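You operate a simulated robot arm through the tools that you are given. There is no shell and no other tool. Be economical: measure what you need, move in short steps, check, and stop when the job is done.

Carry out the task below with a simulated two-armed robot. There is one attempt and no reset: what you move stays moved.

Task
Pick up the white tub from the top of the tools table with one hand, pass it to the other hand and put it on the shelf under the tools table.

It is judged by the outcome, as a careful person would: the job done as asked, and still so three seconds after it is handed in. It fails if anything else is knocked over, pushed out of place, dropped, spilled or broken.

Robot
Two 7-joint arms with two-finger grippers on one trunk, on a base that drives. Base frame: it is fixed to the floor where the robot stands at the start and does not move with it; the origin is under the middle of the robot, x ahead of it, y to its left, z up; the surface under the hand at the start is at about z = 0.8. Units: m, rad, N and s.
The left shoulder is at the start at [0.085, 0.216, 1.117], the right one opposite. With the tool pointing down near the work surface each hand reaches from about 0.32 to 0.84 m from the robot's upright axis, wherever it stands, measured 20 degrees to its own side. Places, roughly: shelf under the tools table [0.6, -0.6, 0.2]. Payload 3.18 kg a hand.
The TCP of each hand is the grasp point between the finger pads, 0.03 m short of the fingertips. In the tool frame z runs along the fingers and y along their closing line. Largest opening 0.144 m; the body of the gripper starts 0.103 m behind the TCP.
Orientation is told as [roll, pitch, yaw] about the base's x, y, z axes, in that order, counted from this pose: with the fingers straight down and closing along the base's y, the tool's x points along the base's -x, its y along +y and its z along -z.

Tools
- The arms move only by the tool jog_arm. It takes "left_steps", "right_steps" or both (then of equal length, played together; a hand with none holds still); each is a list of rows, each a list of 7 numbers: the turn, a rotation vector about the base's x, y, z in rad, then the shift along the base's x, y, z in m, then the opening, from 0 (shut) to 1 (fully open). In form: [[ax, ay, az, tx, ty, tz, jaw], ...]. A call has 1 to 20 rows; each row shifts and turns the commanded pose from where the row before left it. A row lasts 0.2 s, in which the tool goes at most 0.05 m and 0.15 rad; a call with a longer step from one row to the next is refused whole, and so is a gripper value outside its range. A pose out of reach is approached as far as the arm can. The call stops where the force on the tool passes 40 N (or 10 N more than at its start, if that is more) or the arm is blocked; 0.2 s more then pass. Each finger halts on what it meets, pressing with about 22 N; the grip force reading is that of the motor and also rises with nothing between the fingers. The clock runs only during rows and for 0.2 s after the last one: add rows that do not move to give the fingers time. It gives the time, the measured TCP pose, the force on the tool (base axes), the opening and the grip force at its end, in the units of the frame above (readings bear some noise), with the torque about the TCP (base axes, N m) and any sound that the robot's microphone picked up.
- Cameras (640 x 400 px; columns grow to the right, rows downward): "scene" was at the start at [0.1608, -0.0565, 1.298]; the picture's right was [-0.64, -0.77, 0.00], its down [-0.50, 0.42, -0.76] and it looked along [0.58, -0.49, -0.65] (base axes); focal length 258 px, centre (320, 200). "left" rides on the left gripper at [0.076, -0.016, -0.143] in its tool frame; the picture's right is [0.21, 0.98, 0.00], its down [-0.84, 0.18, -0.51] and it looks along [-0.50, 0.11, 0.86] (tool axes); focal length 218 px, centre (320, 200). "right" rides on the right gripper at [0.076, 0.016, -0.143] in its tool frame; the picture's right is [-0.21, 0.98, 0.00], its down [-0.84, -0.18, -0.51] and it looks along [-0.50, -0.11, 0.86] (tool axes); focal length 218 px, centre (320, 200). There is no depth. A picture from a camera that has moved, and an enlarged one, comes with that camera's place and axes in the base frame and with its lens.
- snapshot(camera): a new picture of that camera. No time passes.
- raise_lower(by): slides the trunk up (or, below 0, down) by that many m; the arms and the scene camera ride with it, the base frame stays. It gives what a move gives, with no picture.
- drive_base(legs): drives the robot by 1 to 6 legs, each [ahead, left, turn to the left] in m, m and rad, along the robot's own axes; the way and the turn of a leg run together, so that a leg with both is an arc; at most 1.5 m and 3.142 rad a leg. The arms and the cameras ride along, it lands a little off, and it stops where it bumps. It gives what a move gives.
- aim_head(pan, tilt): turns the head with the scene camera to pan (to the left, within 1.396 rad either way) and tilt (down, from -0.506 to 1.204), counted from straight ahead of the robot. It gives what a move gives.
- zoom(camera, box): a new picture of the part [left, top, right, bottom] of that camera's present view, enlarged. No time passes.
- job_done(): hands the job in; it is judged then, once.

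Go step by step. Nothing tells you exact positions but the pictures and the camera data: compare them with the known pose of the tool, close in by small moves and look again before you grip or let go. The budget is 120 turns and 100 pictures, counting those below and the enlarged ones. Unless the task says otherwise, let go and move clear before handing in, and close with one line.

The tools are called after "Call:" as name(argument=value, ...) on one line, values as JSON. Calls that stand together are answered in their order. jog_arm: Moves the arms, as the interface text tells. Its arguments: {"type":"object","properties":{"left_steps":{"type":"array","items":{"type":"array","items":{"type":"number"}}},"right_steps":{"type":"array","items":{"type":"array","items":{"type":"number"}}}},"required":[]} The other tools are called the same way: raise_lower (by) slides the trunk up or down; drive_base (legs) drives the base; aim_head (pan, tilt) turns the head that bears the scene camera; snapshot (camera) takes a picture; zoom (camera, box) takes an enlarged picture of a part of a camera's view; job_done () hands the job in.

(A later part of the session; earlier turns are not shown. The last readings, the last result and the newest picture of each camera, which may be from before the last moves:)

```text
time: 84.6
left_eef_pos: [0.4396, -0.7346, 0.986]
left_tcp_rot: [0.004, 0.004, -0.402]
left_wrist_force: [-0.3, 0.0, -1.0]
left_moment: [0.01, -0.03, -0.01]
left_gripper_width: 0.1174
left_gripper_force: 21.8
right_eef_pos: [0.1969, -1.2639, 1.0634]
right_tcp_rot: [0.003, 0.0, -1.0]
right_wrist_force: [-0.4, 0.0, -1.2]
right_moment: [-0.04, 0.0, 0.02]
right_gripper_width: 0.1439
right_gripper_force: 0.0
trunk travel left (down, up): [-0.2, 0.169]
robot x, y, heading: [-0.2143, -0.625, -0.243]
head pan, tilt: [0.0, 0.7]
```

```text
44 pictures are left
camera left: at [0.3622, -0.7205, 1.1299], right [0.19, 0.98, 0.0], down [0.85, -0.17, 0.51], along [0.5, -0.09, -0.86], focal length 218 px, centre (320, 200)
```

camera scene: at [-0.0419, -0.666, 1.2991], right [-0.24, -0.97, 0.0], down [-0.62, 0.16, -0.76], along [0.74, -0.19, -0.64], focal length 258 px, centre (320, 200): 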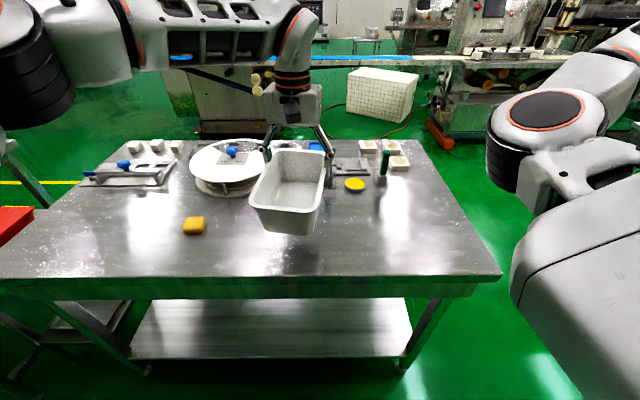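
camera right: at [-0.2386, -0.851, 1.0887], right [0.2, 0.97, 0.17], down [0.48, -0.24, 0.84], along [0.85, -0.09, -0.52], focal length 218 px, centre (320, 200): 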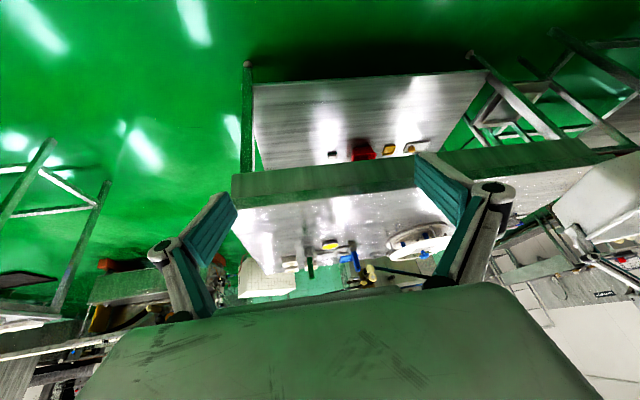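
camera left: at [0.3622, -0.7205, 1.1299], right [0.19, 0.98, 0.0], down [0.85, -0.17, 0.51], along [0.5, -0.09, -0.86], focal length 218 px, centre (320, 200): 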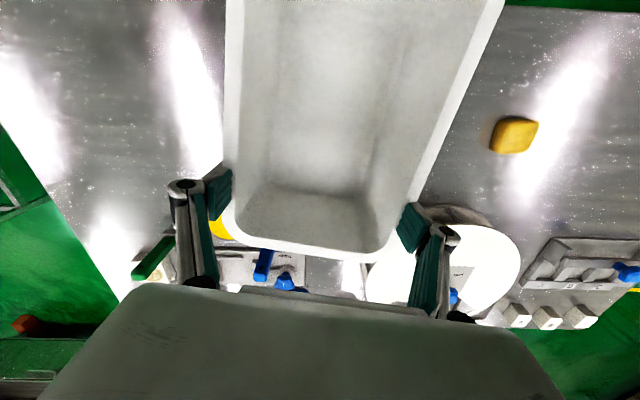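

The tub is over clear table. I'll lower it to just above the surface.

Call:
jog_arm(left_steps=[[0, 0, 0, 0, 0, -0.02, 0], [0, 0, 0, 0, 0, -0.02, 0], [0, 0, 0, 0, 0, -0.02, 0], [0, 0, 0, 0, 0, -0.02, 0], [0, 0, 0, 0, 0, -0.012, 0], [0, 0, 0, 0, 0, -0.008, 0], [0, 0, 0, 0, 0, -0.005, 0], [0, 0, 0, 0, 0, 0, 0]])

Call:
zoom(camera="scene", box=[210, 100, 390, 270])

```text
time: 86.4
left_eef_pos: [0.4391, -0.7335, 0.8818]
left_tcp_rot: [0.005, 0.003, -0.403]
left_wrist_force: [2.1, -1.2, 4.9]
left_moment: [0.08, 0.53, 0.05]
left_gripper_width: 0.118
left_gripper_force: 22.0
right_eef_pos: [0.1966, -1.2631, 1.0626]
right_tcp_rot: [0.003, 0.001, -1.002]
right_wrist_force: [-0.3, -0.1, -0.5]
right_moment: [-0.01, -0.03, -0.03]
right_gripper_width: 0.1439
right_gripper_force: 0.1
trunk travel left (down, up): [-0.2, 0.169]
robot x, y, heading: [-0.2157, -0.6218, -0.247]
head pan, tilt: [0.0, 0.7]
```

```text
2.35 times, centred on (300, 185) of scene
camera zoom: at [-0.0426, -0.6659, 1.2992], right [-0.24, -0.97, 0.0], down [-0.62, 0.16, -0.77], along [0.74, -0.19, -0.64], focal length 607 px, centre (367, 235)
```

zoom: 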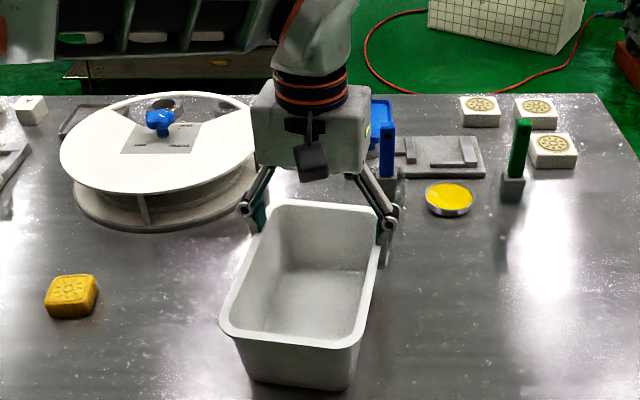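

It has touched down at the near end (4.9 N up). I'll open and let it settle, then lift the hand straight up.

Call:
jog_arm(left_steps=[[0, 0, 0, 0, 0, -0.003, 0], [0, 0, 0, 0, 0, 0, 0.85], [0, 0, 0, 0, 0, 0, 0.9], [0, 0, 0, 0, 0, 0, 1], [0, 0, 0, 0, 0, 0, 1]])

Call:
snapshot(camera="left")

```text
time: 87.6
left_eef_pos: [0.4398, -0.735, 0.8782]
left_tcp_rot: [0.003, 0.001, -0.402]
left_wrist_force: [-0.5, -0.5, 0.3]
left_moment: [-0.02, 0.0, -0.04]
left_gripper_width: 0.1442
left_gripper_force: 0.1
right_eef_pos: [0.1975, -1.2638, 1.0623]
right_tcp_rot: [0.004, -0.001, -1.001]
right_wrist_force: [-0.6, -0.6, -1.5]
right_moment: [0.02, -0.03, 0.02]
right_gripper_width: 0.1442
right_gripper_force: 0.1
trunk travel left (down, up): [-0.2, 0.169]
robot x, y, heading: [-0.22, -0.617, -0.248]
head pan, tilt: [0.0, 0.7]
```

```text
42 pictures are left
camera left: at [0.3619, -0.7205, 1.022], right [0.19, 0.98, 0.0], down [0.85, -0.17, 0.51], along [0.5, -0.09, -0.86], focal length 218 px, centre (320, 200)
```

left: 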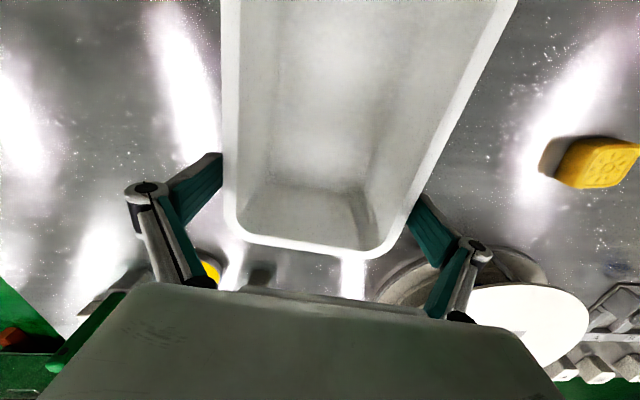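

It's released cleanly. I'll raise the left hand, then shift the base left so the right hand can reach the tub.

Call:
jog_arm(left_steps=[[0, 0, 0, 0, 0, 0.02, 1], [0, 0, 0, 0, 0, 0.03, 1], [0, 0, 0, 0, 0, 0.03, 1], [0, 0, 0, 0, 0, 0.03, 1], [0, 0, 0.1, 0, 0, 0.02, 1], [0, 0, 0.1, 0, 0, 0.02, 1], [0, 0, 0.1, 0, 0, 0.02, 1], [0, 0, 0.1, 0, 0, 0.02, 1], [0, 0, 0, 0, 0, 0, 1]])

Call:
drive_base(legs=[[0, 0.48, 0]])

Call:
aim_head(pan=-0.6, tilt=0.75)

Call:
snapshot(camera="scene")

```text
time: 89.6
left_eef_pos: [0.4401, -0.7342, 1.0674]
left_tcp_rot: [0.004, 0.004, -0.002]
left_wrist_force: [0.0, 0.8, -0.7]
left_moment: [-0.01, 0.03, -0.02]
left_gripper_width: 0.1438
left_gripper_force: 0.1
right_eef_pos: [0.1976, -1.2635, 1.0628]
right_tcp_rot: [0.003, 0.001, -1.001]
right_wrist_force: [0.0, -0.5, -0.4]
right_moment: [0.02, 0.02, 0.01]
right_gripper_width: 0.1436
right_gripper_force: 0.0
trunk travel left (down, up): [-0.2, 0.169]
robot x, y, heading: [-0.218, -0.6237, -0.248]
head pan, tilt: [0.0, 0.7]
```

```text
time: 94.4
left_eef_pos: [0.5573, -0.2652, 1.068]
left_tcp_rot: [0.003, 0.001, 0.0]
left_wrist_force: [0.2, 0.7, -0.3]
left_moment: [-0.02, 0.01, 0.0]
left_gripper_width: 0.1438
left_gripper_force: 0.0
right_eef_pos: [0.3155, -0.7947, 1.0632]
right_tcp_rot: [0.005, 0.0, -1.001]
right_wrist_force: [0.0, 0.1, 1.0]
right_moment: [0.0, 0.01, -0.02]
right_gripper_width: 0.144
right_gripper_force: 0.1
trunk travel left (down, up): [-0.2, 0.169]
robot x, y, heading: [-0.1031, -0.1528, -0.243]
head pan, tilt: [0.0, 0.7]
```

```text
time: 95.4
left_eef_pos: [0.5565, -0.265, 1.0672]
left_tcp_rot: [0.005, 0.001, 0.0]
left_wrist_force: [0.3, -0.8, 0.0]
left_moment: [0.0, 0.02, 0.0]
left_gripper_width: 0.144
left_gripper_force: 0.2
right_eef_pos: [0.3161, -0.7947, 1.0637]
right_tcp_rot: [0.003, 0.0, -0.998]
right_wrist_force: [-0.4, -0.3, 0.0]
right_moment: [0.02, 0.02, 0.03]
right_gripper_width: 0.1442
right_gripper_force: 0.0
trunk travel left (down, up): [-0.2, 0.169]
robot x, y, heading: [-0.1036, -0.1516, -0.245]
head pan, tilt: [-0.6, 0.75]
```

```text
41 pictures are left
camera scene: at [0.0471, -0.2396, 1.2949], right [-0.75, -0.67, 0.0], down [-0.45, 0.51, -0.73], along [0.49, -0.55, -0.68], focal length 258 px, centre (320, 200)
```

scene: 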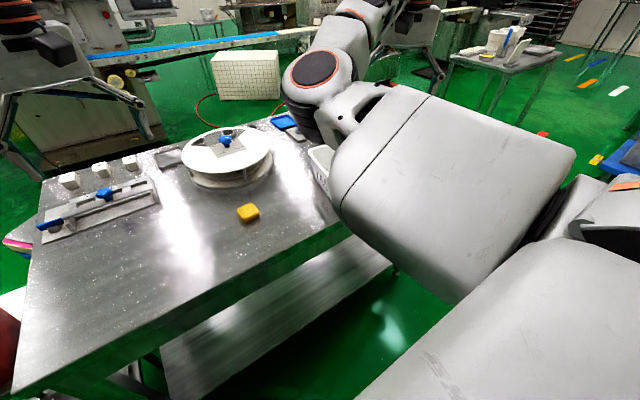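

I'll bring the right hand over the tub's far end with matching yaw and look through its camera.

Call:
jog_arm(right_steps=[[0, 0, 0.12, 0.0248, 0.012, 0, 1], [0, 0, 0.12, 0.0248, 0.012, 0, 1], [0, 0, 0.12, 0.0248, 0.012, 0, 1], [0, 0, 0.12, 0.0248, 0.012, 0, 1], [0, 0, 0.12, 0.0248, 0.012, 0, 1], [0, 0, 0, 0, 0, -0.03, 1], [0, 0, 0, 0, 0, -0.03, 1], [0, 0, 0, 0, 0, -0.02, 1], [0, 0, 0, 0, 0, 0, 1]])

Call:
snapshot(camera="right")

```text
time: 97.4
left_eef_pos: [0.5576, -0.2647, 1.0682]
left_tcp_rot: [0.004, 0.002, 0.001]
left_wrist_force: [-0.1, -0.2, -0.8]
left_moment: [-0.04, -0.03, 0.0]
left_gripper_width: 0.1441
left_gripper_force: 0.1
right_eef_pos: [0.439, -0.7342, 0.9835]
right_tcp_rot: [0.004, -0.002, -0.398]
right_wrist_force: [-0.2, -0.6, 0.0]
right_moment: [-0.01, -0.01, 0.01]
right_gripper_width: 0.1441
right_gripper_force: 0.0
trunk travel left (down, up): [-0.2, 0.169]
robot x, y, heading: [-0.1034, -0.1528, -0.244]
head pan, tilt: [-0.6, 0.75]
```

```text
40 pictures are left
camera right: at [0.3752, -0.6893, 1.1251], right [0.57, 0.82, 0.0], down [0.71, -0.49, 0.51], along [0.42, -0.29, -0.86], focal length 218 px, centre (320, 200)
```

right: 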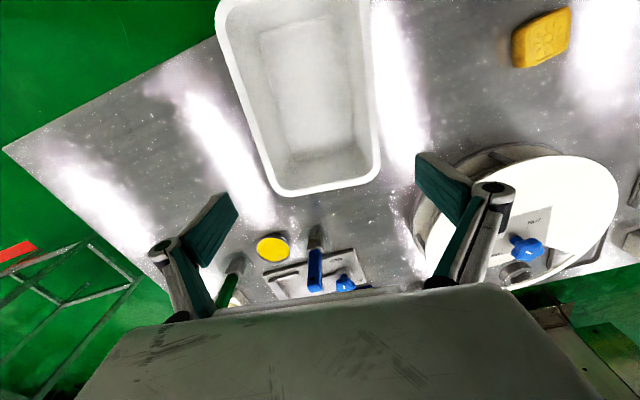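

The alignment is close: about 3 mm lateral and 0.03 rad off. I'll correct it, move slightly closer to the tub's end, and lower in stages.

Call:
jog_arm(right_steps=[[0, 0, -0.03, 0.006, -0.006, -0.015, 1], [0, 0, 0, 0, 0, -0.025, 1], [0, 0, 0, 0, 0, -0.02, 1], [0, 0, 0, 0, 0, 0, 1]])

Call:
snapshot(camera="right")

```text
time: 98.4
left_eef_pos: [0.5577, -0.2644, 1.068]
left_tcp_rot: [0.005, 0.003, 0.002]
left_wrist_force: [0.0, 0.0, -0.1]
left_moment: [-0.02, -0.01, 0.02]
left_gripper_width: 0.144
left_gripper_force: 0.0
right_eef_pos: [0.4458, -0.7412, 0.9229]
right_tcp_rot: [0.004, 0.001, -0.427]
right_wrist_force: [-0.1, 0.1, 0.4]
right_moment: [0.01, 0.02, -0.02]
right_gripper_width: 0.144
right_gripper_force: 0.1
trunk travel left (down, up): [-0.2, 0.169]
robot x, y, heading: [-0.1041, -0.1529, -0.244]
head pan, tilt: [-0.6, 0.75]
```

```text
39 pictures are left
camera right: at [0.3828, -0.6941, 1.0654], right [0.6, 0.8, 0.0], down [0.69, -0.51, 0.51], along [0.41, -0.3, -0.86], focal length 218 px, centre (320, 200)
```

right: 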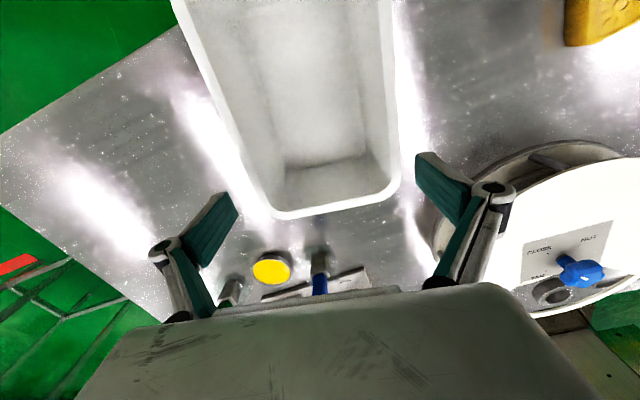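

I'll shift 4 mm towards the tight side and go down around the tub.

Call:
jog_arm(right_steps=[[0, 0, 0, 0.0017, 0.0036, 0, 1], [0, 0, 0, 0, 0, -0.012, 1], [0, 0, 0, 0, 0, -0.012, 1], [0, 0, 0, 0, 0, -0.012, 1], [0, 0, 0, 0, 0, -0.012, 1], [0, 0, 0, 0, 0, -0.012, 1], [0, 0, 0, 0, 0, 0, 1]])

Call:
snapshot(camera="right")

```text
time: 100.0
left_eef_pos: [0.5571, -0.2632, 1.0672]
left_tcp_rot: [0.004, 0.001, -0.002]
left_wrist_force: [-0.5, 0.5, 1.2]
left_moment: [0.02, 0.01, 0.0]
left_gripper_width: 0.1441
left_gripper_force: 0.1
right_eef_pos: [0.4465, -0.7365, 0.8631]
right_tcp_rot: [0.003, 0.0, -0.428]
right_wrist_force: [-0.1, -0.6, -0.1]
right_moment: [0.0, -0.03, -0.01]
right_gripper_width: 0.1441
right_gripper_force: 0.1
trunk travel left (down, up): [-0.2, 0.169]
robot x, y, heading: [-0.1019, -0.1566, -0.242]
head pan, tilt: [-0.6, 0.75]
```

```text
38 pictures are left
camera right: at [0.385, -0.69, 1.0048], right [0.6, 0.8, 0.0], down [0.69, -0.52, 0.51], along [0.41, -0.3, -0.86], focal length 218 px, centre (320, 200)
```

right: 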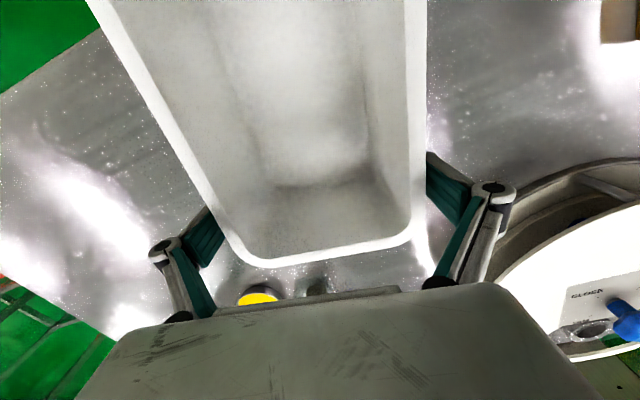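

The right hand straddles the tub cleanly. I'll close and lift gently.

Call:
jog_arm(right_steps=[[0, 0, 0, 0, 0, 0, 0.8], [0, 0, 0, 0, 0, 0, 0.6], [0, 0, 0, 0, 0, 0, 0.3], [0, 0, 0, 0, 0, 0, 0], [0, 0, 0, 0, 0, 0, 0], [0, 0, 0, 0, 0, 0.005, 0], [0, 0, 0, 0, 0, 0.01, 0], [0, 0, 0, 0, 0, 0.01, 0], [0, 0, 0, 0, 0, 0.01, 0], [0, 0, 0, 0, 0, 0.015, 0], [0, 0, 0, 0, 0, 0.02, 0], [0, 0, 0, 0, 0, 0.02, 0], [0, 0, 0, 0, 0, 0.02, 0], [0, 0, 0, 0, 0, 0, 0]])

Call:
snapshot(camera="right")

```text
time: 103.0
left_eef_pos: [0.5575, -0.2645, 1.0669]
left_tcp_rot: [0.003, 0.002, 0.001]
left_wrist_force: [0.5, 0.0, -0.6]
left_moment: [0.0, 0.05, -0.02]
left_gripper_width: 0.1439
left_gripper_force: 0.1
right_eef_pos: [0.4472, -0.7372, 0.973]
right_tcp_rot: [0.003, 0.001, -0.427]
right_wrist_force: [0.0, 1.3, -1.8]
right_moment: [-0.04, -0.07, 0.0]
right_gripper_width: 0.117
right_gripper_force: 21.7
trunk travel left (down, up): [-0.2, 0.169]
robot x, y, heading: [-0.1022, -0.1481, -0.245]
head pan, tilt: [-0.6, 0.75]
```

```text
37 pictures are left
camera right: at [0.385, -0.6903, 1.1148], right [0.6, 0.8, 0.0], down [0.69, -0.52, 0.51], along [0.41, -0.3, -0.86], focal length 218 px, centre (320, 200)
```

right: 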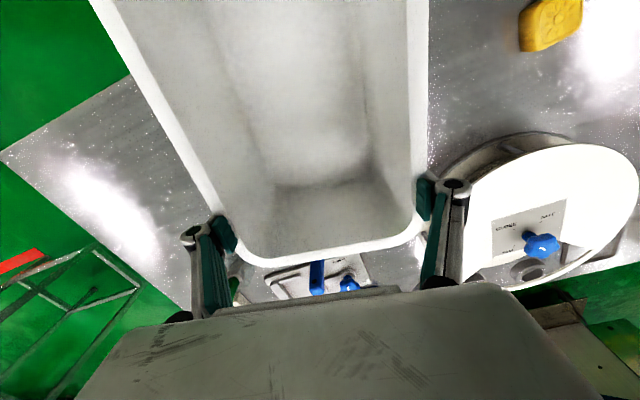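

The right hand holds the tub firmly and level. I'll bring it a bit inwards and yaw it so the free end points at the left hand.

Call:
jog_arm(right_steps=[[0, 0, -0.04, 0.0083, 0.0076, 0.003, 0], [0, 0, -0.04, 0.0083, 0.0076, 0.003, 0], [0, 0, -0.04, 0.0083, 0.0076, 0.003, 0], [0, 0, -0.04, 0.0083, 0.0076, 0.003, 0], [0, 0, -0.04, 0.0083, 0.0076, 0.003, 0], [0, 0, -0.04, 0.0083, 0.0076, 0.003, 0], [0, 0, -0.04, 0.0083, 0.0076, 0.003, 0], [0, 0, -0.04, 0.0083, 0.0076, 0.003, 0], [0, 0, 0, 0, 0, 0, 0]])

Call:
aim_head(pan=-0.35, tilt=0.6)

Call:
snapshot(camera="scene")

```text
time: 105.0
left_eef_pos: [0.5564, -0.2646, 1.0672]
left_tcp_rot: [0.004, 0.001, 0.001]
left_wrist_force: [-0.5, 0.1, -0.2]
left_moment: [0.02, 0.0, 0.01]
left_gripper_width: 0.1441
left_gripper_force: 0.0
right_eef_pos: [0.5138, -0.6766, 0.9965]
right_tcp_rot: [0.003, -0.001, -0.748]
right_wrist_force: [0.8, -0.6, -1.6]
right_moment: [-0.05, -0.03, -0.03]
right_gripper_width: 0.1171
right_gripper_force: 21.4
trunk travel left (down, up): [-0.2, 0.169]
robot x, y, heading: [-0.1004, -0.1548, -0.241]
head pan, tilt: [-0.6, 0.75]
```

```text
time: 105.7
left_eef_pos: [0.5574, -0.2653, 1.0677]
left_tcp_rot: [0.004, 0.002, 0.001]
left_wrist_force: [0.1, 0.0, 0.4]
left_moment: [0.01, -0.03, 0.01]
left_gripper_width: 0.144
left_gripper_force: 0.0
right_eef_pos: [0.513, -0.6769, 0.9975]
right_tcp_rot: [0.005, 0.001, -0.747]
right_wrist_force: [0.1, 0.3, -1.1]
right_moment: [-0.03, -0.06, -0.02]
right_gripper_width: 0.1171
right_gripper_force: 22.0
trunk travel left (down, up): [-0.2, 0.169]
robot x, y, heading: [-0.0989, -0.1541, -0.239]
head pan, tilt: [-0.351, 0.6]
```

```text
36 pictures are left
camera scene: at [0.0653, -0.2273, 1.3077], right [-0.56, -0.83, 0.0], down [-0.47, 0.32, -0.82], along [0.68, -0.46, -0.57], focal length 258 px, centre (320, 200)
```

scene: 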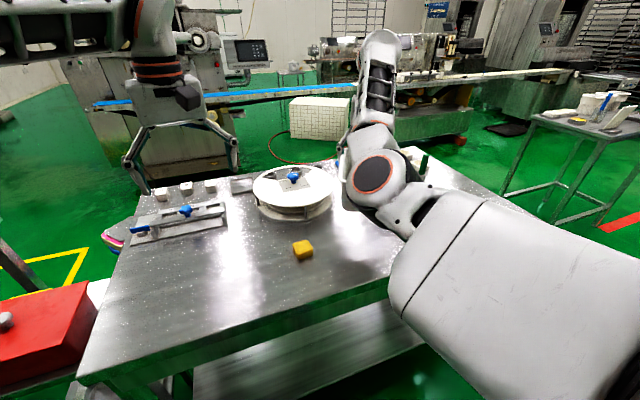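

The right elbow sits inside, right where the left hand has to come in. I'll put the tub back down where it was and get the right elbow out with an empty hand first.

Call:
jog_arm(right_steps=[[0, 0, 0.04, -0.0083, -0.0076, -0.002, 0], [0, 0, 0.04, -0.0083, -0.0076, -0.002, 0], [0, 0, 0.04, -0.0083, -0.0076, -0.002, 0], [0, 0, 0.04, -0.0083, -0.0076, -0.002, 0], [0, 0, 0.04, -0.0083, -0.0076, -0.002, 0], [0, 0, 0.04, -0.0083, -0.0076, -0.002, 0], [0, 0, 0.04, -0.0083, -0.0076, -0.002, 0], [0, 0, 0.04, -0.0083, -0.0076, -0.002, 0], [0, 0, 0, 0, 0, -0.025, 0], [0, 0, 0, 0, 0, -0.025, 0], [0, 0, 0, 0, 0, -0.025, 0], [0, 0, 0, 0, 0, -0.015, 0], [0, 0, 0, 0, 0, -0.01, 0], [0, 0, 0, 0, 0, -0.006, 0], [0, 0, 0, 0, 0, -0.005, 0], [0, 0, 0, 0, 0, 0, 0]])

```text
time: 109.1
left_eef_pos: [0.5568, -0.2637, 1.0668]
left_tcp_rot: [0.003, 0.001, -0.001]
left_wrist_force: [0.6, 0.4, -0.2]
left_moment: [0.01, 0.01, -0.02]
left_gripper_width: 0.144
left_gripper_force: 0.2
right_eef_pos: [0.4473, -0.7373, 0.87]
right_tcp_rot: [0.003, 0.0, -0.427]
right_wrist_force: [0.4, 0.7, -2.2]
right_moment: [-0.02, -0.08, 0.04]
right_gripper_width: 0.1172
right_gripper_force: 22.2
trunk travel left (down, up): [-0.2, 0.169]
robot x, y, heading: [-0.0991, -0.153, -0.239]
head pan, tilt: [-0.351, 0.6]
```

Call:
jog_arm(right_steps=[[0, 0, 0, 0, 0, -0.003, 0], [0, 0, 0, 0, 0, -0.003, 0], [0, 0, 0, 0, 0, 0, 0]])

```text
time: 109.9
left_eef_pos: [0.5565, -0.2649, 1.0673]
left_tcp_rot: [0.003, 0.001, 0.002]
left_wrist_force: [0.5, 0.3, -0.3]
left_moment: [0.04, 0.02, -0.03]
left_gripper_width: 0.1441
left_gripper_force: 0.1
right_eef_pos: [0.4476, -0.7374, 0.8631]
right_tcp_rot: [0.003, 0.001, -0.427]
right_wrist_force: [-0.6, -0.1, -1.2]
right_moment: [-0.03, -0.06, -0.02]
right_gripper_width: 0.117
right_gripper_force: 21.6
trunk travel left (down, up): [-0.2, 0.169]
robot x, y, heading: [-0.1009, -0.1515, -0.24]
head pan, tilt: [-0.351, 0.6]
```

The tub is still hanging, just off the table. I'll ease it down until I feel contact.

Call:
jog_arm(right_steps=[[0, 0, 0, 0, 0, -0.002, 0], [0, 0, 0, 0, 0, -0.002, 0], [0, 0, 0, 0, 0, -0.002, 0], [0, 0, 0, 0, 0, 0, 0]])

```text
time: 110.9
left_eef_pos: [0.5557, -0.2644, 1.0694]
left_tcp_rot: [0.003, 0.001, -0.001]
left_wrist_force: [-0.2, 0.5, 0.7]
left_moment: [-0.02, 0.02, -0.01]
left_gripper_width: 0.144
left_gripper_force: 0.1
right_eef_pos: [0.4482, -0.7366, 0.8603]
right_tcp_rot: [0.003, -0.004, -0.427]
right_wrist_force: [2.2, -3.5, 15.8]
right_moment: [0.0, 0.02, 0.32]
right_gripper_width: 0.1183
right_gripper_force: 21.5
trunk travel left (down, up): [-0.2, 0.169]
robot x, y, heading: [-0.1042, -0.1551, -0.239]
head pan, tilt: [-0.351, 0.6]
```

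It's down. I'll release, rise, then stretch the right arm with clockwise yaw so the elbow goes out.

Call:
jog_arm(right_steps=[[0, 0, 0, 0, 0, 0.002, 0.85], [0, 0, 0, 0, 0, 0, 1], [0, 0, 0, 0, 0, 0, 1], [0, 0, 0, 0, 0, 0.03, 1], [0, 0, 0, 0, 0, 0.035, 1], [0, 0, 0, 0, 0, 0.035, 1], [0, 0, 0, 0, 0, 0.03, 1], [0, 0, -0.12, 0.0147, 0.0047, 0, 1], [0, 0, -0.12, 0.0147, 0.0047, 0, 1], [0, 0, -0.12, 0.0147, 0.0047, 0, 1], [0, 0, -0.1, 0.0147, 0.0047, 0, 1], [0, 0, 0, 0.0147, 0.0047, 0, 1], [0, 0, 0, 0.0147, 0.0047, 0, 1], [0, 0, 0, 0.0147, 0.0047, 0, 1], [0, 0, 0, 0.0147, 0.0047, 0, 1], [0, 0, 0, 0, 0, 0, 1]])

Call:
snapshot(camera="scene")

```text
time: 114.3
left_eef_pos: [0.5575, -0.2642, 1.0676]
left_tcp_rot: [0.005, 0.003, 0.001]
left_wrist_force: [0.3, -0.3, -0.5]
left_moment: [-0.01, -0.04, 0.02]
left_gripper_width: 0.144
left_gripper_force: 0.0
right_eef_pos: [0.559, -0.7017, 0.9891]
right_tcp_rot: [0.005, -0.002, -0.889]
right_wrist_force: [1.0, 0.9, -0.3]
right_moment: [-0.05, 0.03, -0.01]
right_gripper_width: 0.144
right_gripper_force: 0.1
right hand out of reach, approached as far as the arm can: row 15
trunk travel left (down, up): [-0.2, 0.169]
robot x, y, heading: [-0.1003, -0.1581, -0.237]
head pan, tilt: [-0.351, 0.6]
```

```text
35 pictures are left
camera scene: at [0.0655, -0.2272, 1.3076], right [-0.56, -0.83, 0.0], down [-0.47, 0.32, -0.82], along [0.68, -0.46, -0.57], focal length 258 px, centre (320, 200)
```

scene: 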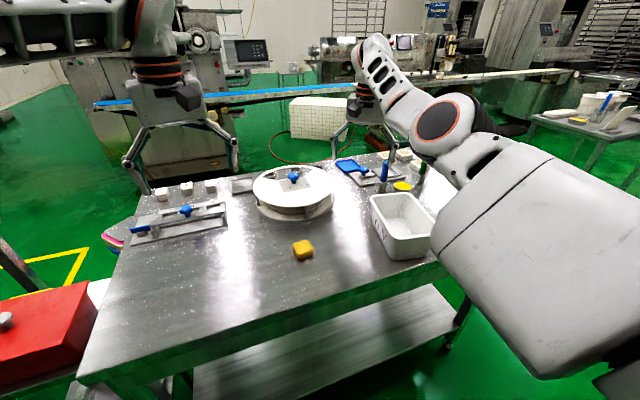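

The elbow is out. I'll sweep the right hand to the centre keeping this yaw, and move the left hand away to the left.

Call:
jog_arm(right_steps=[[0, 0, 0, 0.004, 0.024, 0, 1], [0, 0, 0, 0.004, 0.024, 0, 1], [0, 0, 0, 0.004, 0.024, 0, 1], [0, 0, 0, 0.004, 0.024, 0, 1], [0, 0, 0, 0.004, 0.024, 0, 1], [0, 0, 0, 0.004, 0.024, 0, 1], [0, 0, 0, 0, 0.024, 0, 1], [0, 0, -0.05, -0.01, 0.024, 0, 1], [0, 0, -0.05, -0.015, 0.02, 0, 1], [0, 0, -0.05, -0.015, 0.02, 0, 1], [0, 0, 0, 0, 0, 0, 1]], left_steps=[[0, 0, 0, -0.0055, 0.027, 0, 1], [0, 0, 0, -0.0055, 0.027, 0, 1], [0, 0, 0, -0.0055, 0.027, 0, 1], [0, 0, 0, -0.0055, 0.027, 0, 1], [0, 0, 0, -0.0055, 0.027, 0, 1], [0, 0, 0, -0.0055, 0.027, 0, 1], [0, 0, 0, -0.0055, 0.027, 0, 1], [0, 0, 0, -0.0055, 0.027, 0, 1], [0, 0, 0, -0.0055, 0.027, 0, 1], [0, 0, 0, -0.0055, 0.027, 0, 1], [0, 0, 0, 0, 0, 0, 1]])

Call:
snapshot(camera="scene")

```text
time: 116.9
left_eef_pos: [0.5011, 0.0064, 1.0687]
left_tcp_rot: [0.004, 0.002, 0.001]
left_wrist_force: [0.5, -0.3, -0.4]
left_moment: [0.01, -0.02, -0.01]
left_gripper_width: 0.144
left_gripper_force: 0.1
right_eef_pos: [0.5726, -0.5378, 1.0031]
right_tcp_rot: [0.02, -0.018, -1.125]
right_wrist_force: [-0.6, -0.1, 0.1]
right_moment: [-0.01, -0.02, -0.01]
right_gripper_width: 0.144
right_gripper_force: 0.0
right hand out of reach, approached as far as the arm can: row 9, 10
trunk travel left (down, up): [-0.2, 0.169]
robot x, y, heading: [-0.1019, -0.1582, -0.244]
head pan, tilt: [-0.351, 0.6]
stopped in row 11 (right hand): the arm was blocked; the commanded pose is now the measured one
```

```text
34 pictures are left
camera scene: at [0.0649, -0.2275, 1.3078], right [-0.56, -0.83, 0.0], down [-0.47, 0.32, -0.83], along [0.68, -0.46, -0.56], focal length 258 px, centre (320, 200)
```

scene: 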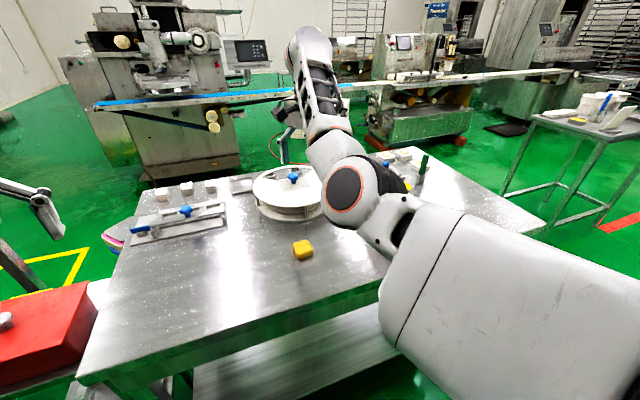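

Bending always pulls the right elbow in, so the layout has to change. If the tub lies along the robot's left-right axis, each hand can pinch one short end wall, about 0.18 m apart. I'll have the left hand turn the tub in place first. Right arm parks to the right, and the base shifts.

Call:
jog_arm(right_steps=[[-0.01, 0.02, 0.05, -0.0183, -0.0255, 0.005, 1], [0, 0, 0.05, -0.0183, -0.0255, 0.005, 1], [0, 0, 0.05, -0.0183, -0.0255, 0.005, 1], [0, 0, 0.05, -0.0183, -0.0255, 0.005, 1], [0, 0, 0, -0.0183, -0.0255, 0.005, 1], [0, 0, 0, -0.0183, -0.0255, 0.005, 1], [0, 0, 0, -0.0183, -0.0255, 0.005, 1], [0, 0, 0, -0.0183, -0.0255, 0.005, 1], [0, 0, 0, -0.0183, -0.0255, 0.005, 1], [0, 0, 0, -0.0183, -0.0255, 0.005, 1], [0, 0, 0, -0.0183, -0.0255, 0.005, 1], [0, 0, 0, -0.0183, -0.0255, 0.005, 1], [0, 0, 0, 0, 0, 0, 1]])

Call:
drive_base(legs=[[0.02, -0.36, 0]])

Call:
aim_head(pan=0.0, tilt=0.8)

Call:
snapshot(camera="scene")

```text
time: 119.7
left_eef_pos: [0.5002, 0.0077, 1.068]
left_tcp_rot: [0.004, 0.001, 0.0]
left_wrist_force: [-1.0, 0.5, -0.4]
left_moment: [-0.04, 0.01, -0.01]
left_gripper_width: 0.144
left_gripper_force: 0.0
right_eef_pos: [0.3535, -0.8376, 1.0605]
right_tcp_rot: [-0.007, -0.012, -0.917]
right_wrist_force: [0.6, -0.5, 0.2]
right_moment: [-0.03, 0.03, -0.01]
right_gripper_width: 0.1441
right_gripper_force: 0.1
trunk travel left (down, up): [-0.2, 0.169]
robot x, y, heading: [-0.1008, -0.1503, -0.242]
head pan, tilt: [-0.351, 0.6]
```

```text
time: 123.4
left_eef_pos: [0.4343, -0.3452, 1.0694]
left_tcp_rot: [0.004, 0.003, 0.001]
left_wrist_force: [0.3, 0.3, -0.5]
left_moment: [0.0, 0.02, 0.01]
left_gripper_width: 0.144
left_gripper_force: 0.1
right_eef_pos: [0.2884, -1.1893, 1.0608]
right_tcp_rot: [-0.006, -0.012, -0.916]
right_wrist_force: [0.6, -0.2, -0.1]
right_moment: [0.04, 0.02, -0.04]
right_gripper_width: 0.1442
right_gripper_force: 0.1
trunk travel left (down, up): [-0.2, 0.169]
robot x, y, heading: [-0.1705, -0.5068, -0.245]
head pan, tilt: [-0.351, 0.6]
```

```text
time: 124.3
left_eef_pos: [0.4333, -0.3458, 1.0684]
left_tcp_rot: [0.005, 0.003, 0.001]
left_wrist_force: [0.1, -0.4, 0.6]
left_moment: [0.01, -0.02, 0.02]
left_gripper_width: 0.1439
left_gripper_force: 0.1
right_eef_pos: [0.2877, -1.1883, 1.0598]
right_tcp_rot: [-0.005, -0.014, -0.918]
right_wrist_force: [-0.3, -0.2, 0.1]
right_moment: [-0.01, -0.03, 0.01]
right_gripper_width: 0.1441
right_gripper_force: 0.0
trunk travel left (down, up): [-0.2, 0.169]
robot x, y, heading: [-0.1651, -0.5049, -0.244]
head pan, tilt: [0.0, 0.799]
```

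```text
33 pictures are left
camera scene: at [0.0033, -0.5496, 1.2909], right [-0.24, -0.97, 0.0], down [-0.7, 0.17, -0.7], along [0.68, -0.17, -0.72], focal length 258 px, centre (320, 200)
```

scene: 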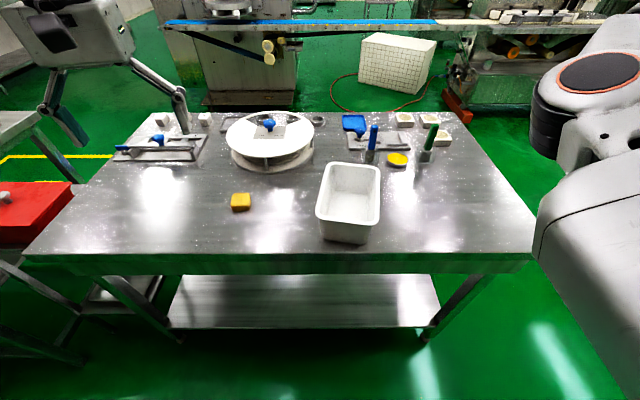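

The tub is near (0.39, -0.71). I'll bring the left hand above its centre.

Call:
jog_arm(left_steps=[[0, 0, -0.04, -0.0037, -0.0368, -0.007, 1], [0, 0, -0.04, -0.0037, -0.0368, -0.007, 1], [0, 0, -0.04, -0.0037, -0.0368, -0.007, 1], [0, 0, -0.04, -0.0037, -0.0368, -0.007, 1], [0, 0, -0.04, -0.0037, -0.0368, -0.007, 1], [0, 0, -0.04, -0.0037, -0.0368, -0.007, 1], [0, 0, -0.04, -0.0037, -0.0368, -0.007, 1], [0, 0, -0.04, -0.0037, -0.0368, -0.007, 1], [0, 0, -0.04, -0.0037, -0.0368, -0.007, 1], [0, 0, -0.04, -0.0037, -0.0368, -0.007, 1], [0, 0, -0.02, 0, 0, -0.01, 1], [0, 0, 0, 0, 0, 0, 1]])

Call:
snapshot(camera="left")

```text
time: 126.9
left_eef_pos: [0.3964, -0.7133, 0.9895]
left_tcp_rot: [0.005, 0.002, -0.42]
left_wrist_force: [0.7, 0.7, -0.1]
left_moment: [0.02, -0.02, -0.02]
left_gripper_width: 0.1438
left_gripper_force: 0.1
right_eef_pos: [0.2877, -1.1893, 1.0601]
right_tcp_rot: [-0.006, -0.014, -0.917]
right_wrist_force: [-0.4, -0.1, -0.4]
right_moment: [0.01, -0.02, -0.03]
right_gripper_width: 0.1441
right_gripper_force: 0.0
trunk travel left (down, up): [-0.2, 0.169]
robot x, y, heading: [-0.1691, -0.5038, -0.246]
head pan, tilt: [0.0, 0.799]
```

```text
32 pictures are left
camera left: at [0.3194, -0.6983, 1.133], right [0.21, 0.98, 0.0], down [0.84, -0.18, 0.51], along [0.5, -0.1, -0.86], focal length 218 px, centre (320, 200)
```

left: 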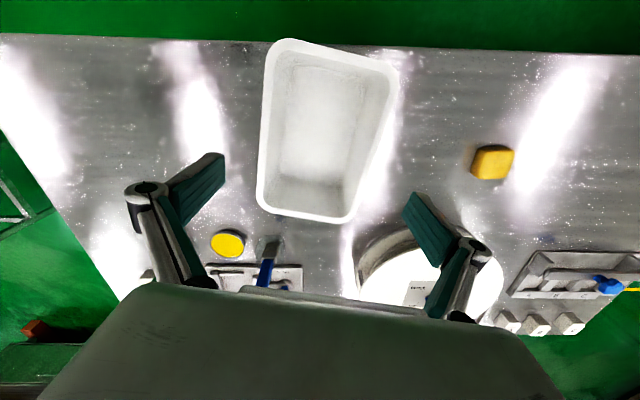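

The hand is centred within 2 mm. I'll lower around the tub, grip, and lift 4 cm.

Call:
jog_arm(left_steps=[[0, 0, 0, -0.001, -0.002, -0.02, 1], [0, 0, 0, 0, 0, -0.025, 1], [0, 0, 0, 0, 0, -0.02, 1], [0, 0, 0, 0, 0, -0.015, 1], [0, 0, 0, 0, 0, -0.015, 1], [0, 0, 0, 0, 0, -0.015, 1], [0, 0, 0, 0, 0, -0.015, 1], [0, 0, 0, 0, 0, 0, 1], [0, 0, 0, 0, 0, 0, 0.7], [0, 0, 0, 0, 0, 0, 0.4], [0, 0, 0, 0, 0, 0, 0], [0, 0, 0, 0, 0, 0, 0], [0, 0, 0, 0, 0, 0.01, 0], [0, 0, 0, 0, 0, 0.015, 0], [0, 0, 0, 0, 0, 0.02, 0], [0, 0, 0, 0, 0, 0.015, 0], [0, 0, 0, 0, 0, 0, 0]])

Call:
snapshot(camera="scene")

```text
time: 130.5
left_eef_pos: [0.396, -0.7163, 0.9218]
left_tcp_rot: [0.004, 0.005, -0.419]
left_wrist_force: [-0.4, 0.0, -1.6]
left_moment: [0.0, -0.01, -0.02]
left_gripper_width: 0.1169
left_gripper_force: 22.1
right_eef_pos: [0.2884, -1.1895, 1.0596]
right_tcp_rot: [-0.004, -0.012, -0.916]
right_wrist_force: [0.7, 0.1, 0.1]
right_moment: [0.03, -0.01, 0.0]
right_gripper_width: 0.1438
right_gripper_force: 0.0
trunk travel left (down, up): [-0.2, 0.169]
robot x, y, heading: [-0.1658, -0.5039, -0.237]
head pan, tilt: [0.0, 0.799]
```

```text
31 pictures are left
camera scene: at [0.0036, -0.5496, 1.2908], right [-0.24, -0.97, 0.0], down [-0.7, 0.17, -0.7], along [0.68, -0.17, -0.72], focal length 258 px, centre (320, 200)
```

scene: 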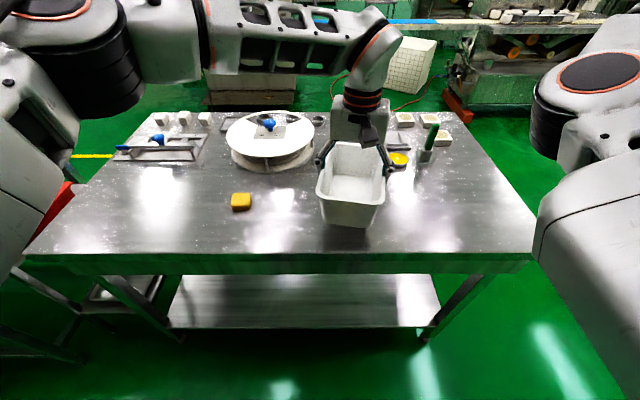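

It's held level. I'll rotate the tub to lie left-right in the robot frame.

Call:
jog_arm(left_steps=[[0, 0, 0.12, 0, 0, 0, 0], [0, 0, 0.13, 0, 0, 0, 0], [0, 0, 0.13, 0, 0, 0, 0], [0, 0, 0.13, 0, 0, 0, 0], [0, 0, 0.13, 0, 0, 0, 0], [0, 0, 0.13, 0, 0, 0, 0], [0, 0, 0.13, 0, 0, 0, 0], [0, 0, 0.13, 0, 0, 0, 0], [0, 0, 0.13, 0, 0, 0, 0], [0, 0, 0.13, 0, 0, 0, 0], [0, 0, 0.12, 0, 0, 0, 0], [0, 0, 0.1, 0, 0, 0, 0], [0, 0, 0, 0, 0, -0.02, 0], [0, 0, 0, 0, 0, -0.02, 0], [0, 0, 0, 0, 0, -0.01, 0], [0, 0, 0, 0, 0, -0.005, 0], [0, 0, 0, 0, 0, 0, 0]])

Call:
snapshot(camera="scene")

```text
time: 134.1
left_eef_pos: [0.3974, -0.7145, 0.868]
left_tcp_rot: [0.003, 0.002, 1.09]
left_wrist_force: [0.0, -1.1, -1.6]
left_moment: [0.0, -0.01, 0.01]
left_gripper_width: 0.117
left_gripper_force: 22.4
right_eef_pos: [0.288, -1.1888, 1.0604]
right_tcp_rot: [-0.005, -0.012, -0.914]
right_wrist_force: [-0.2, -0.9, -0.4]
right_moment: [-0.02, 0.02, 0.02]
right_gripper_width: 0.1441
right_gripper_force: 0.1
trunk travel left (down, up): [-0.2, 0.169]
robot x, y, heading: [-0.1691, -0.504, -0.242]
head pan, tilt: [0.0, 0.799]
```

```text
30 pictures are left
camera scene: at [0.0034, -0.5495, 1.2909], right [-0.24, -0.97, 0.0], down [-0.7, 0.17, -0.7], along [0.68, -0.17, -0.72], focal length 258 px, centre (320, 200)
```

scene: 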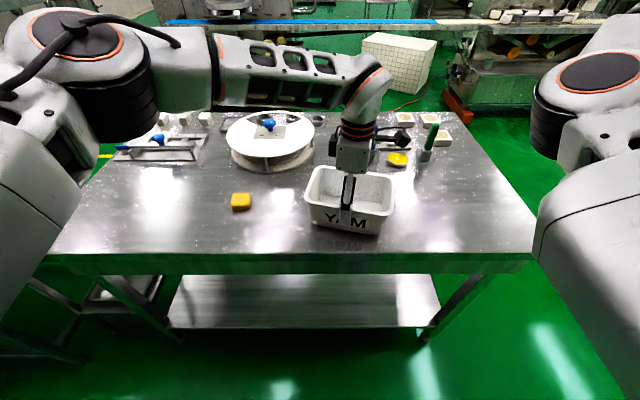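

The tub now lies crosswise with YAM facing me. I'll ease it down to contact, release and rise.

Call:
jog_arm(left_steps=[[0, 0, 0, 0, 0, -0.002, 0], [0, 0, 0, 0, 0, -0.002, 0], [0, 0, 0, 0, 0, -0.001, 0], [0, 0, 0, 0, 0, 0, 0]])

```text
time: 135.1
left_eef_pos: [0.3969, -0.716, 0.8641]
left_tcp_rot: [0.005, 0.003, 1.091]
left_wrist_force: [0.2, 1.4, 4.2]
left_moment: [0.22, 0.23, -0.03]
left_gripper_width: 0.1176
left_gripper_force: 21.7
right_eef_pos: [0.2874, -1.1885, 1.0614]
right_tcp_rot: [-0.006, -0.011, -0.915]
right_wrist_force: [-0.4, 1.0, -0.2]
right_moment: [0.02, 0.0, 0.02]
right_gripper_width: 0.1439
right_gripper_force: 0.1
trunk travel left (down, up): [-0.2, 0.169]
robot x, y, heading: [-0.1665, -0.5063, -0.243]
head pan, tilt: [0.0, 0.799]
```

Contact confirmed. I'll release, rise and clear the left hand to the left, then shift the base left for the right hand.

Call:
jog_arm(left_steps=[[0, 0, 0, 0, 0, 0, 0.85], [0, 0, 0, 0, 0, 0, 1], [0, 0, 0, 0, 0, 0, 1], [0, 0, 0, 0, 0, 0.03, 1], [0, 0, 0, 0, 0, 0.04, 1], [0, 0, 0, 0, 0, 0.04, 1], [0, 0, 0, 0, 0, 0.04, 1], [0, 0, 0, 0, 0, 0.03, 1], [0, 0, -0.1, 0.007, 0.028, 0, 1], [0, 0, -0.1, 0.007, 0.028, 0, 1], [0, 0, -0.1, 0.007, 0.028, 0, 1], [0, 0, -0.1, 0.007, 0.028, 0, 1], [0, 0, -0.1, 0.007, 0.028, 0, 1], [0, 0, -0.1, 0.007, 0.028, 0, 1], [0, 0, -0.1, 0.007, 0.028, 0, 1], [0, 0, -0.1, 0.007, 0.028, 0, 1], [0, 0, -0.1, 0.007, 0.028, 0, 1], [0, 0, 0, 0, 0, 0, 1]])

Call:
drive_base(legs=[[-0.05, 0.28, 0]])

```text
time: 138.9
left_eef_pos: [0.4585, -0.4634, 1.0435]
left_tcp_rot: [0.006, 0.002, 0.189]
left_wrist_force: [0.6, 0.9, -0.8]
left_moment: [0.02, -0.02, -0.03]
left_gripper_width: 0.1439
left_gripper_force: 0.0
right_eef_pos: [0.289, -1.1898, 1.0607]
right_tcp_rot: [-0.006, -0.013, -0.917]
right_wrist_force: [-0.4, -0.4, 0.3]
right_moment: [0.01, -0.01, -0.01]
right_gripper_width: 0.1439
right_gripper_force: 0.1
trunk travel left (down, up): [-0.2, 0.169]
robot x, y, heading: [-0.1696, -0.506, -0.244]
head pan, tilt: [0.0, 0.799]
```

```text
time: 141.9
left_eef_pos: [0.4773, -0.1834, 1.0433]
left_tcp_rot: [0.003, 0.001, 0.192]
left_wrist_force: [-0.1, 0.4, -0.2]
left_moment: [-0.01, 0.02, -0.01]
left_gripper_width: 0.1441
left_gripper_force: 0.0
right_eef_pos: [0.3053, -0.9094, 1.0609]
right_tcp_rot: [-0.004, -0.012, -0.915]
right_wrist_force: [0.5, 1.0, 1.2]
right_moment: [0.0, 0.0, 0.04]
right_gripper_width: 0.144
right_gripper_force: 0.1
trunk travel left (down, up): [-0.2, 0.169]
robot x, y, heading: [-0.1501, -0.2235, -0.236]
head pan, tilt: [0.0, 0.799]
```

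Now bring the right hand over the tub's right end wall, closing along the tub's length.

Call:
jog_arm(right_steps=[[0.012, 0.005, 0.087, 0.0102, 0.0233, -0.01, 1], [0, 0, 0.087, 0.0102, 0.0233, -0.015, 1], [0, 0, 0.087, 0.0102, 0.0233, -0.015, 1], [0, 0, 0.087, 0.0102, 0.0233, -0.015, 1], [0, 0, 0.086, 0.0102, 0.0233, -0.015, 1], [0, 0, 0, 0, 0, 0, 1]])

Call:
snapshot(camera="right")

```text
time: 143.5
left_eef_pos: [0.4767, -0.1828, 1.0434]
left_tcp_rot: [0.004, 0.001, 0.192]
left_wrist_force: [-0.3, -0.5, 0.1]
left_moment: [0.01, -0.04, 0.01]
left_gripper_width: 0.1441
left_gripper_force: 0.0
right_eef_pos: [0.3393, -0.8211, 0.9889]
right_tcp_rot: [0.006, 0.003, -0.548]
right_wrist_force: [0.0, -0.6, -0.1]
right_moment: [-0.01, 0.02, -0.03]
right_gripper_width: 0.1438
right_gripper_force: 0.1
trunk travel left (down, up): [-0.2, 0.169]
robot x, y, heading: [-0.1496, -0.2191, -0.25]
head pan, tilt: [0.0, 0.799]
stopped in row 6 (right hand): the arm was blocked; the commanded pose is now the measured one
```

```text
29 pictures are left
camera right: at [0.2822, -0.7685, 1.1313], right [0.69, 0.73, 0.0], down [0.63, -0.59, 0.5], along [0.37, -0.34, -0.86], focal length 218 px, centre (320, 200)
```

right: 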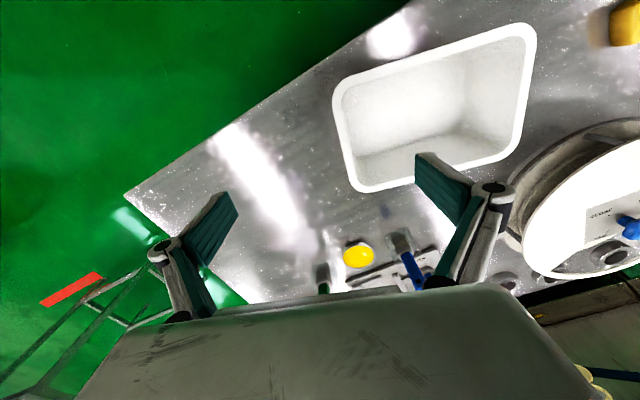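

The hand needs to be farther from the body here. I'll back the base 6 cm and approach again.

Call:
drive_base(legs=[[-0.065, 0.01, 0]])

Call:
jog_arm(right_steps=[[-0.006, -0.003, 0.01, 0.0155, 0.0, 0, 1], [0, 0, 0.02, 0.0155, 0.0, 0, 1], [0, 0, 0.02, 0.0155, 0.003, 0, 1], [0, 0, 0.017, 0.0155, 0.003, 0, 1], [0, 0, 0, 0.009, 0.003, 0, 1], [0, 0, 0, 0, 0, 0, 1]])

Call:
snapshot(camera="right")

```text
time: 144.5
left_eef_pos: [0.4165, -0.1578, 1.0442]
left_tcp_rot: [0.004, 0.002, 0.193]
left_wrist_force: [0.7, -0.1, 0.8]
left_moment: [0.0, -0.03, -0.02]
left_gripper_width: 0.144
left_gripper_force: 0.0
right_eef_pos: [0.2786, -0.7963, 0.9893]
right_tcp_rot: [0.006, 0.003, -0.547]
right_wrist_force: [-0.2, 0.2, 1.0]
right_moment: [-0.09, -0.07, -0.02]
right_gripper_width: 0.1439
right_gripper_force: 0.1
trunk travel left (down, up): [-0.2, 0.169]
robot x, y, heading: [-0.2082, -0.1983, -0.242]
head pan, tilt: [0.0, 0.799]
```

```text
time: 145.9
left_eef_pos: [0.4168, -0.1584, 1.0431]
left_tcp_rot: [0.005, 0.003, 0.192]
left_wrist_force: [-0.8, -0.7, 0.2]
left_moment: [-0.01, 0.04, 0.01]
left_gripper_width: 0.1441
left_gripper_force: 0.1
right_eef_pos: [0.3525, -0.7872, 0.9896]
right_tcp_rot: [0.004, -0.002, -0.478]
right_wrist_force: [0.4, -0.1, 0.2]
right_moment: [0.03, 0.02, -0.01]
right_gripper_width: 0.1441
right_gripper_force: 0.1
trunk travel left (down, up): [-0.2, 0.169]
robot x, y, heading: [-0.2119, -0.1976, -0.242]
head pan, tilt: [0.0, 0.799]
```

```text
28 pictures are left
camera right: at [0.2904, -0.737, 1.131], right [0.63, 0.77, 0.0], down [0.66, -0.55, 0.51], along [0.4, -0.32, -0.86], focal length 218 px, centre (320, 200)
```

right: 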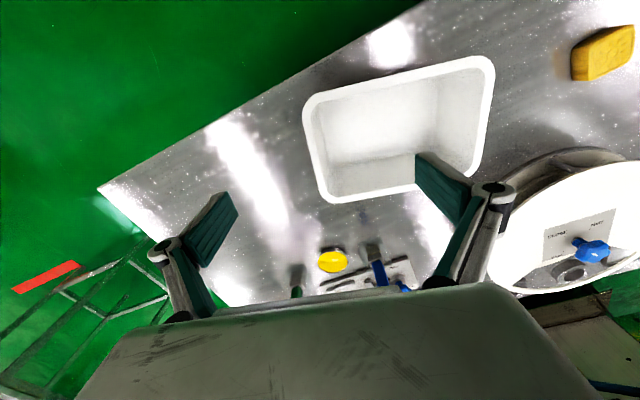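

The end wall is almost between the fingers. I'll centre on it, lean the tool 0.12 rad to match the wall's slope, and lower.

Call:
jog_arm(right_steps=[[0.1066, -0.055, 0, 0.007, -0.008, 0, 1], [0, 0, 0, 0, 0, -0.025, 1], [0, 0, 0, 0, 0, -0.025, 1], [0, 0, 0, 0, 0, -0.02, 1], [0, 0, 0, 0, 0, 0, 1]])

Call:
snapshot(camera="right")

```text
time: 147.1
left_eef_pos: [0.4159, -0.1579, 1.0445]
left_tcp_rot: [0.003, 0.0, 0.193]
left_wrist_force: [-0.1, -0.4, 0.5]
left_moment: [0.01, -0.02, -0.03]
left_gripper_width: 0.1441
left_gripper_force: 0.0
right_eef_pos: [0.3559, -0.7959, 0.9208]
right_tcp_rot: [0.123, -0.004, -0.478]
right_wrist_force: [-0.4, 0.0, 0.8]
right_moment: [-0.02, 0.01, -0.02]
right_gripper_width: 0.1441
right_gripper_force: 0.1
trunk travel left (down, up): [-0.2, 0.169]
robot x, y, heading: [-0.2057, -0.1977, -0.243]
head pan, tilt: [0.0, 0.799]
```

```text
27 pictures are left
camera right: at [0.2893, -0.7602, 1.0624], right [0.63, 0.77, 0.12], down [0.64, -0.6, 0.49], along [0.44, -0.23, -0.87], focal length 218 px, centre (320, 200)
```

right: 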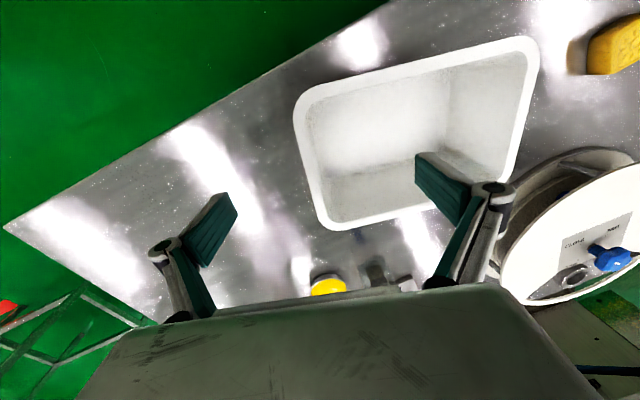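

Call:
jog_arm(right_steps=[[0, 0, 0, -0.0023, -0.0044, -0.01, 1], [0, 0, 0, 0, 0, -0.015, 1], [0, 0, 0, 0, 0, -0.015, 1], [0, 0, 0, 0, 0, -0.013, 1], [0, 0, 0, 0, 0, 0, 1]])

Call:
snapshot(camera="right")

```text
time: 148.3
left_eef_pos: [0.417, -0.1581, 1.0434]
left_tcp_rot: [0.003, 0.002, 0.191]
left_wrist_force: [-0.3, 0.4, -0.2]
left_moment: [-0.02, -0.02, 0.0]
left_gripper_width: 0.1437
left_gripper_force: 0.1
right_eef_pos: [0.3549, -0.7996, 0.8676]
right_tcp_rot: [0.123, -0.004, -0.477]
right_wrist_force: [-0.5, 0.5, 0.7]
right_moment: [0.04, -0.01, 0.0]
right_gripper_width: 0.1438
right_gripper_force: 0.1
trunk travel left (down, up): [-0.2, 0.169]
robot x, y, heading: [-0.211, -0.1991, -0.24]
head pan, tilt: [0.0, 0.799]
```

```text
26 pictures are left
camera right: at [0.2868, -0.7647, 1.0089], right [0.63, 0.77, 0.12], down [0.64, -0.6, 0.48], along [0.44, -0.23, -0.87], focal length 218 px, centre (320, 200)
```

right: 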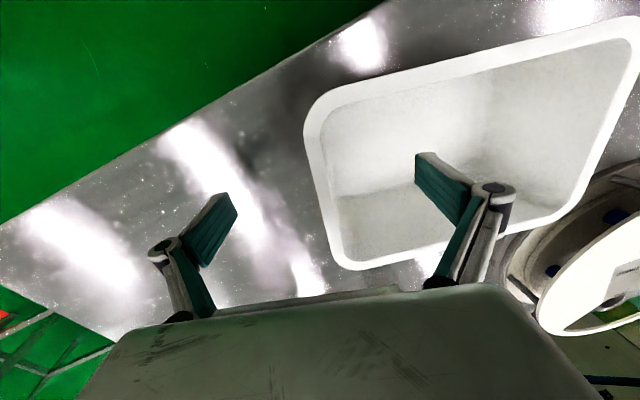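

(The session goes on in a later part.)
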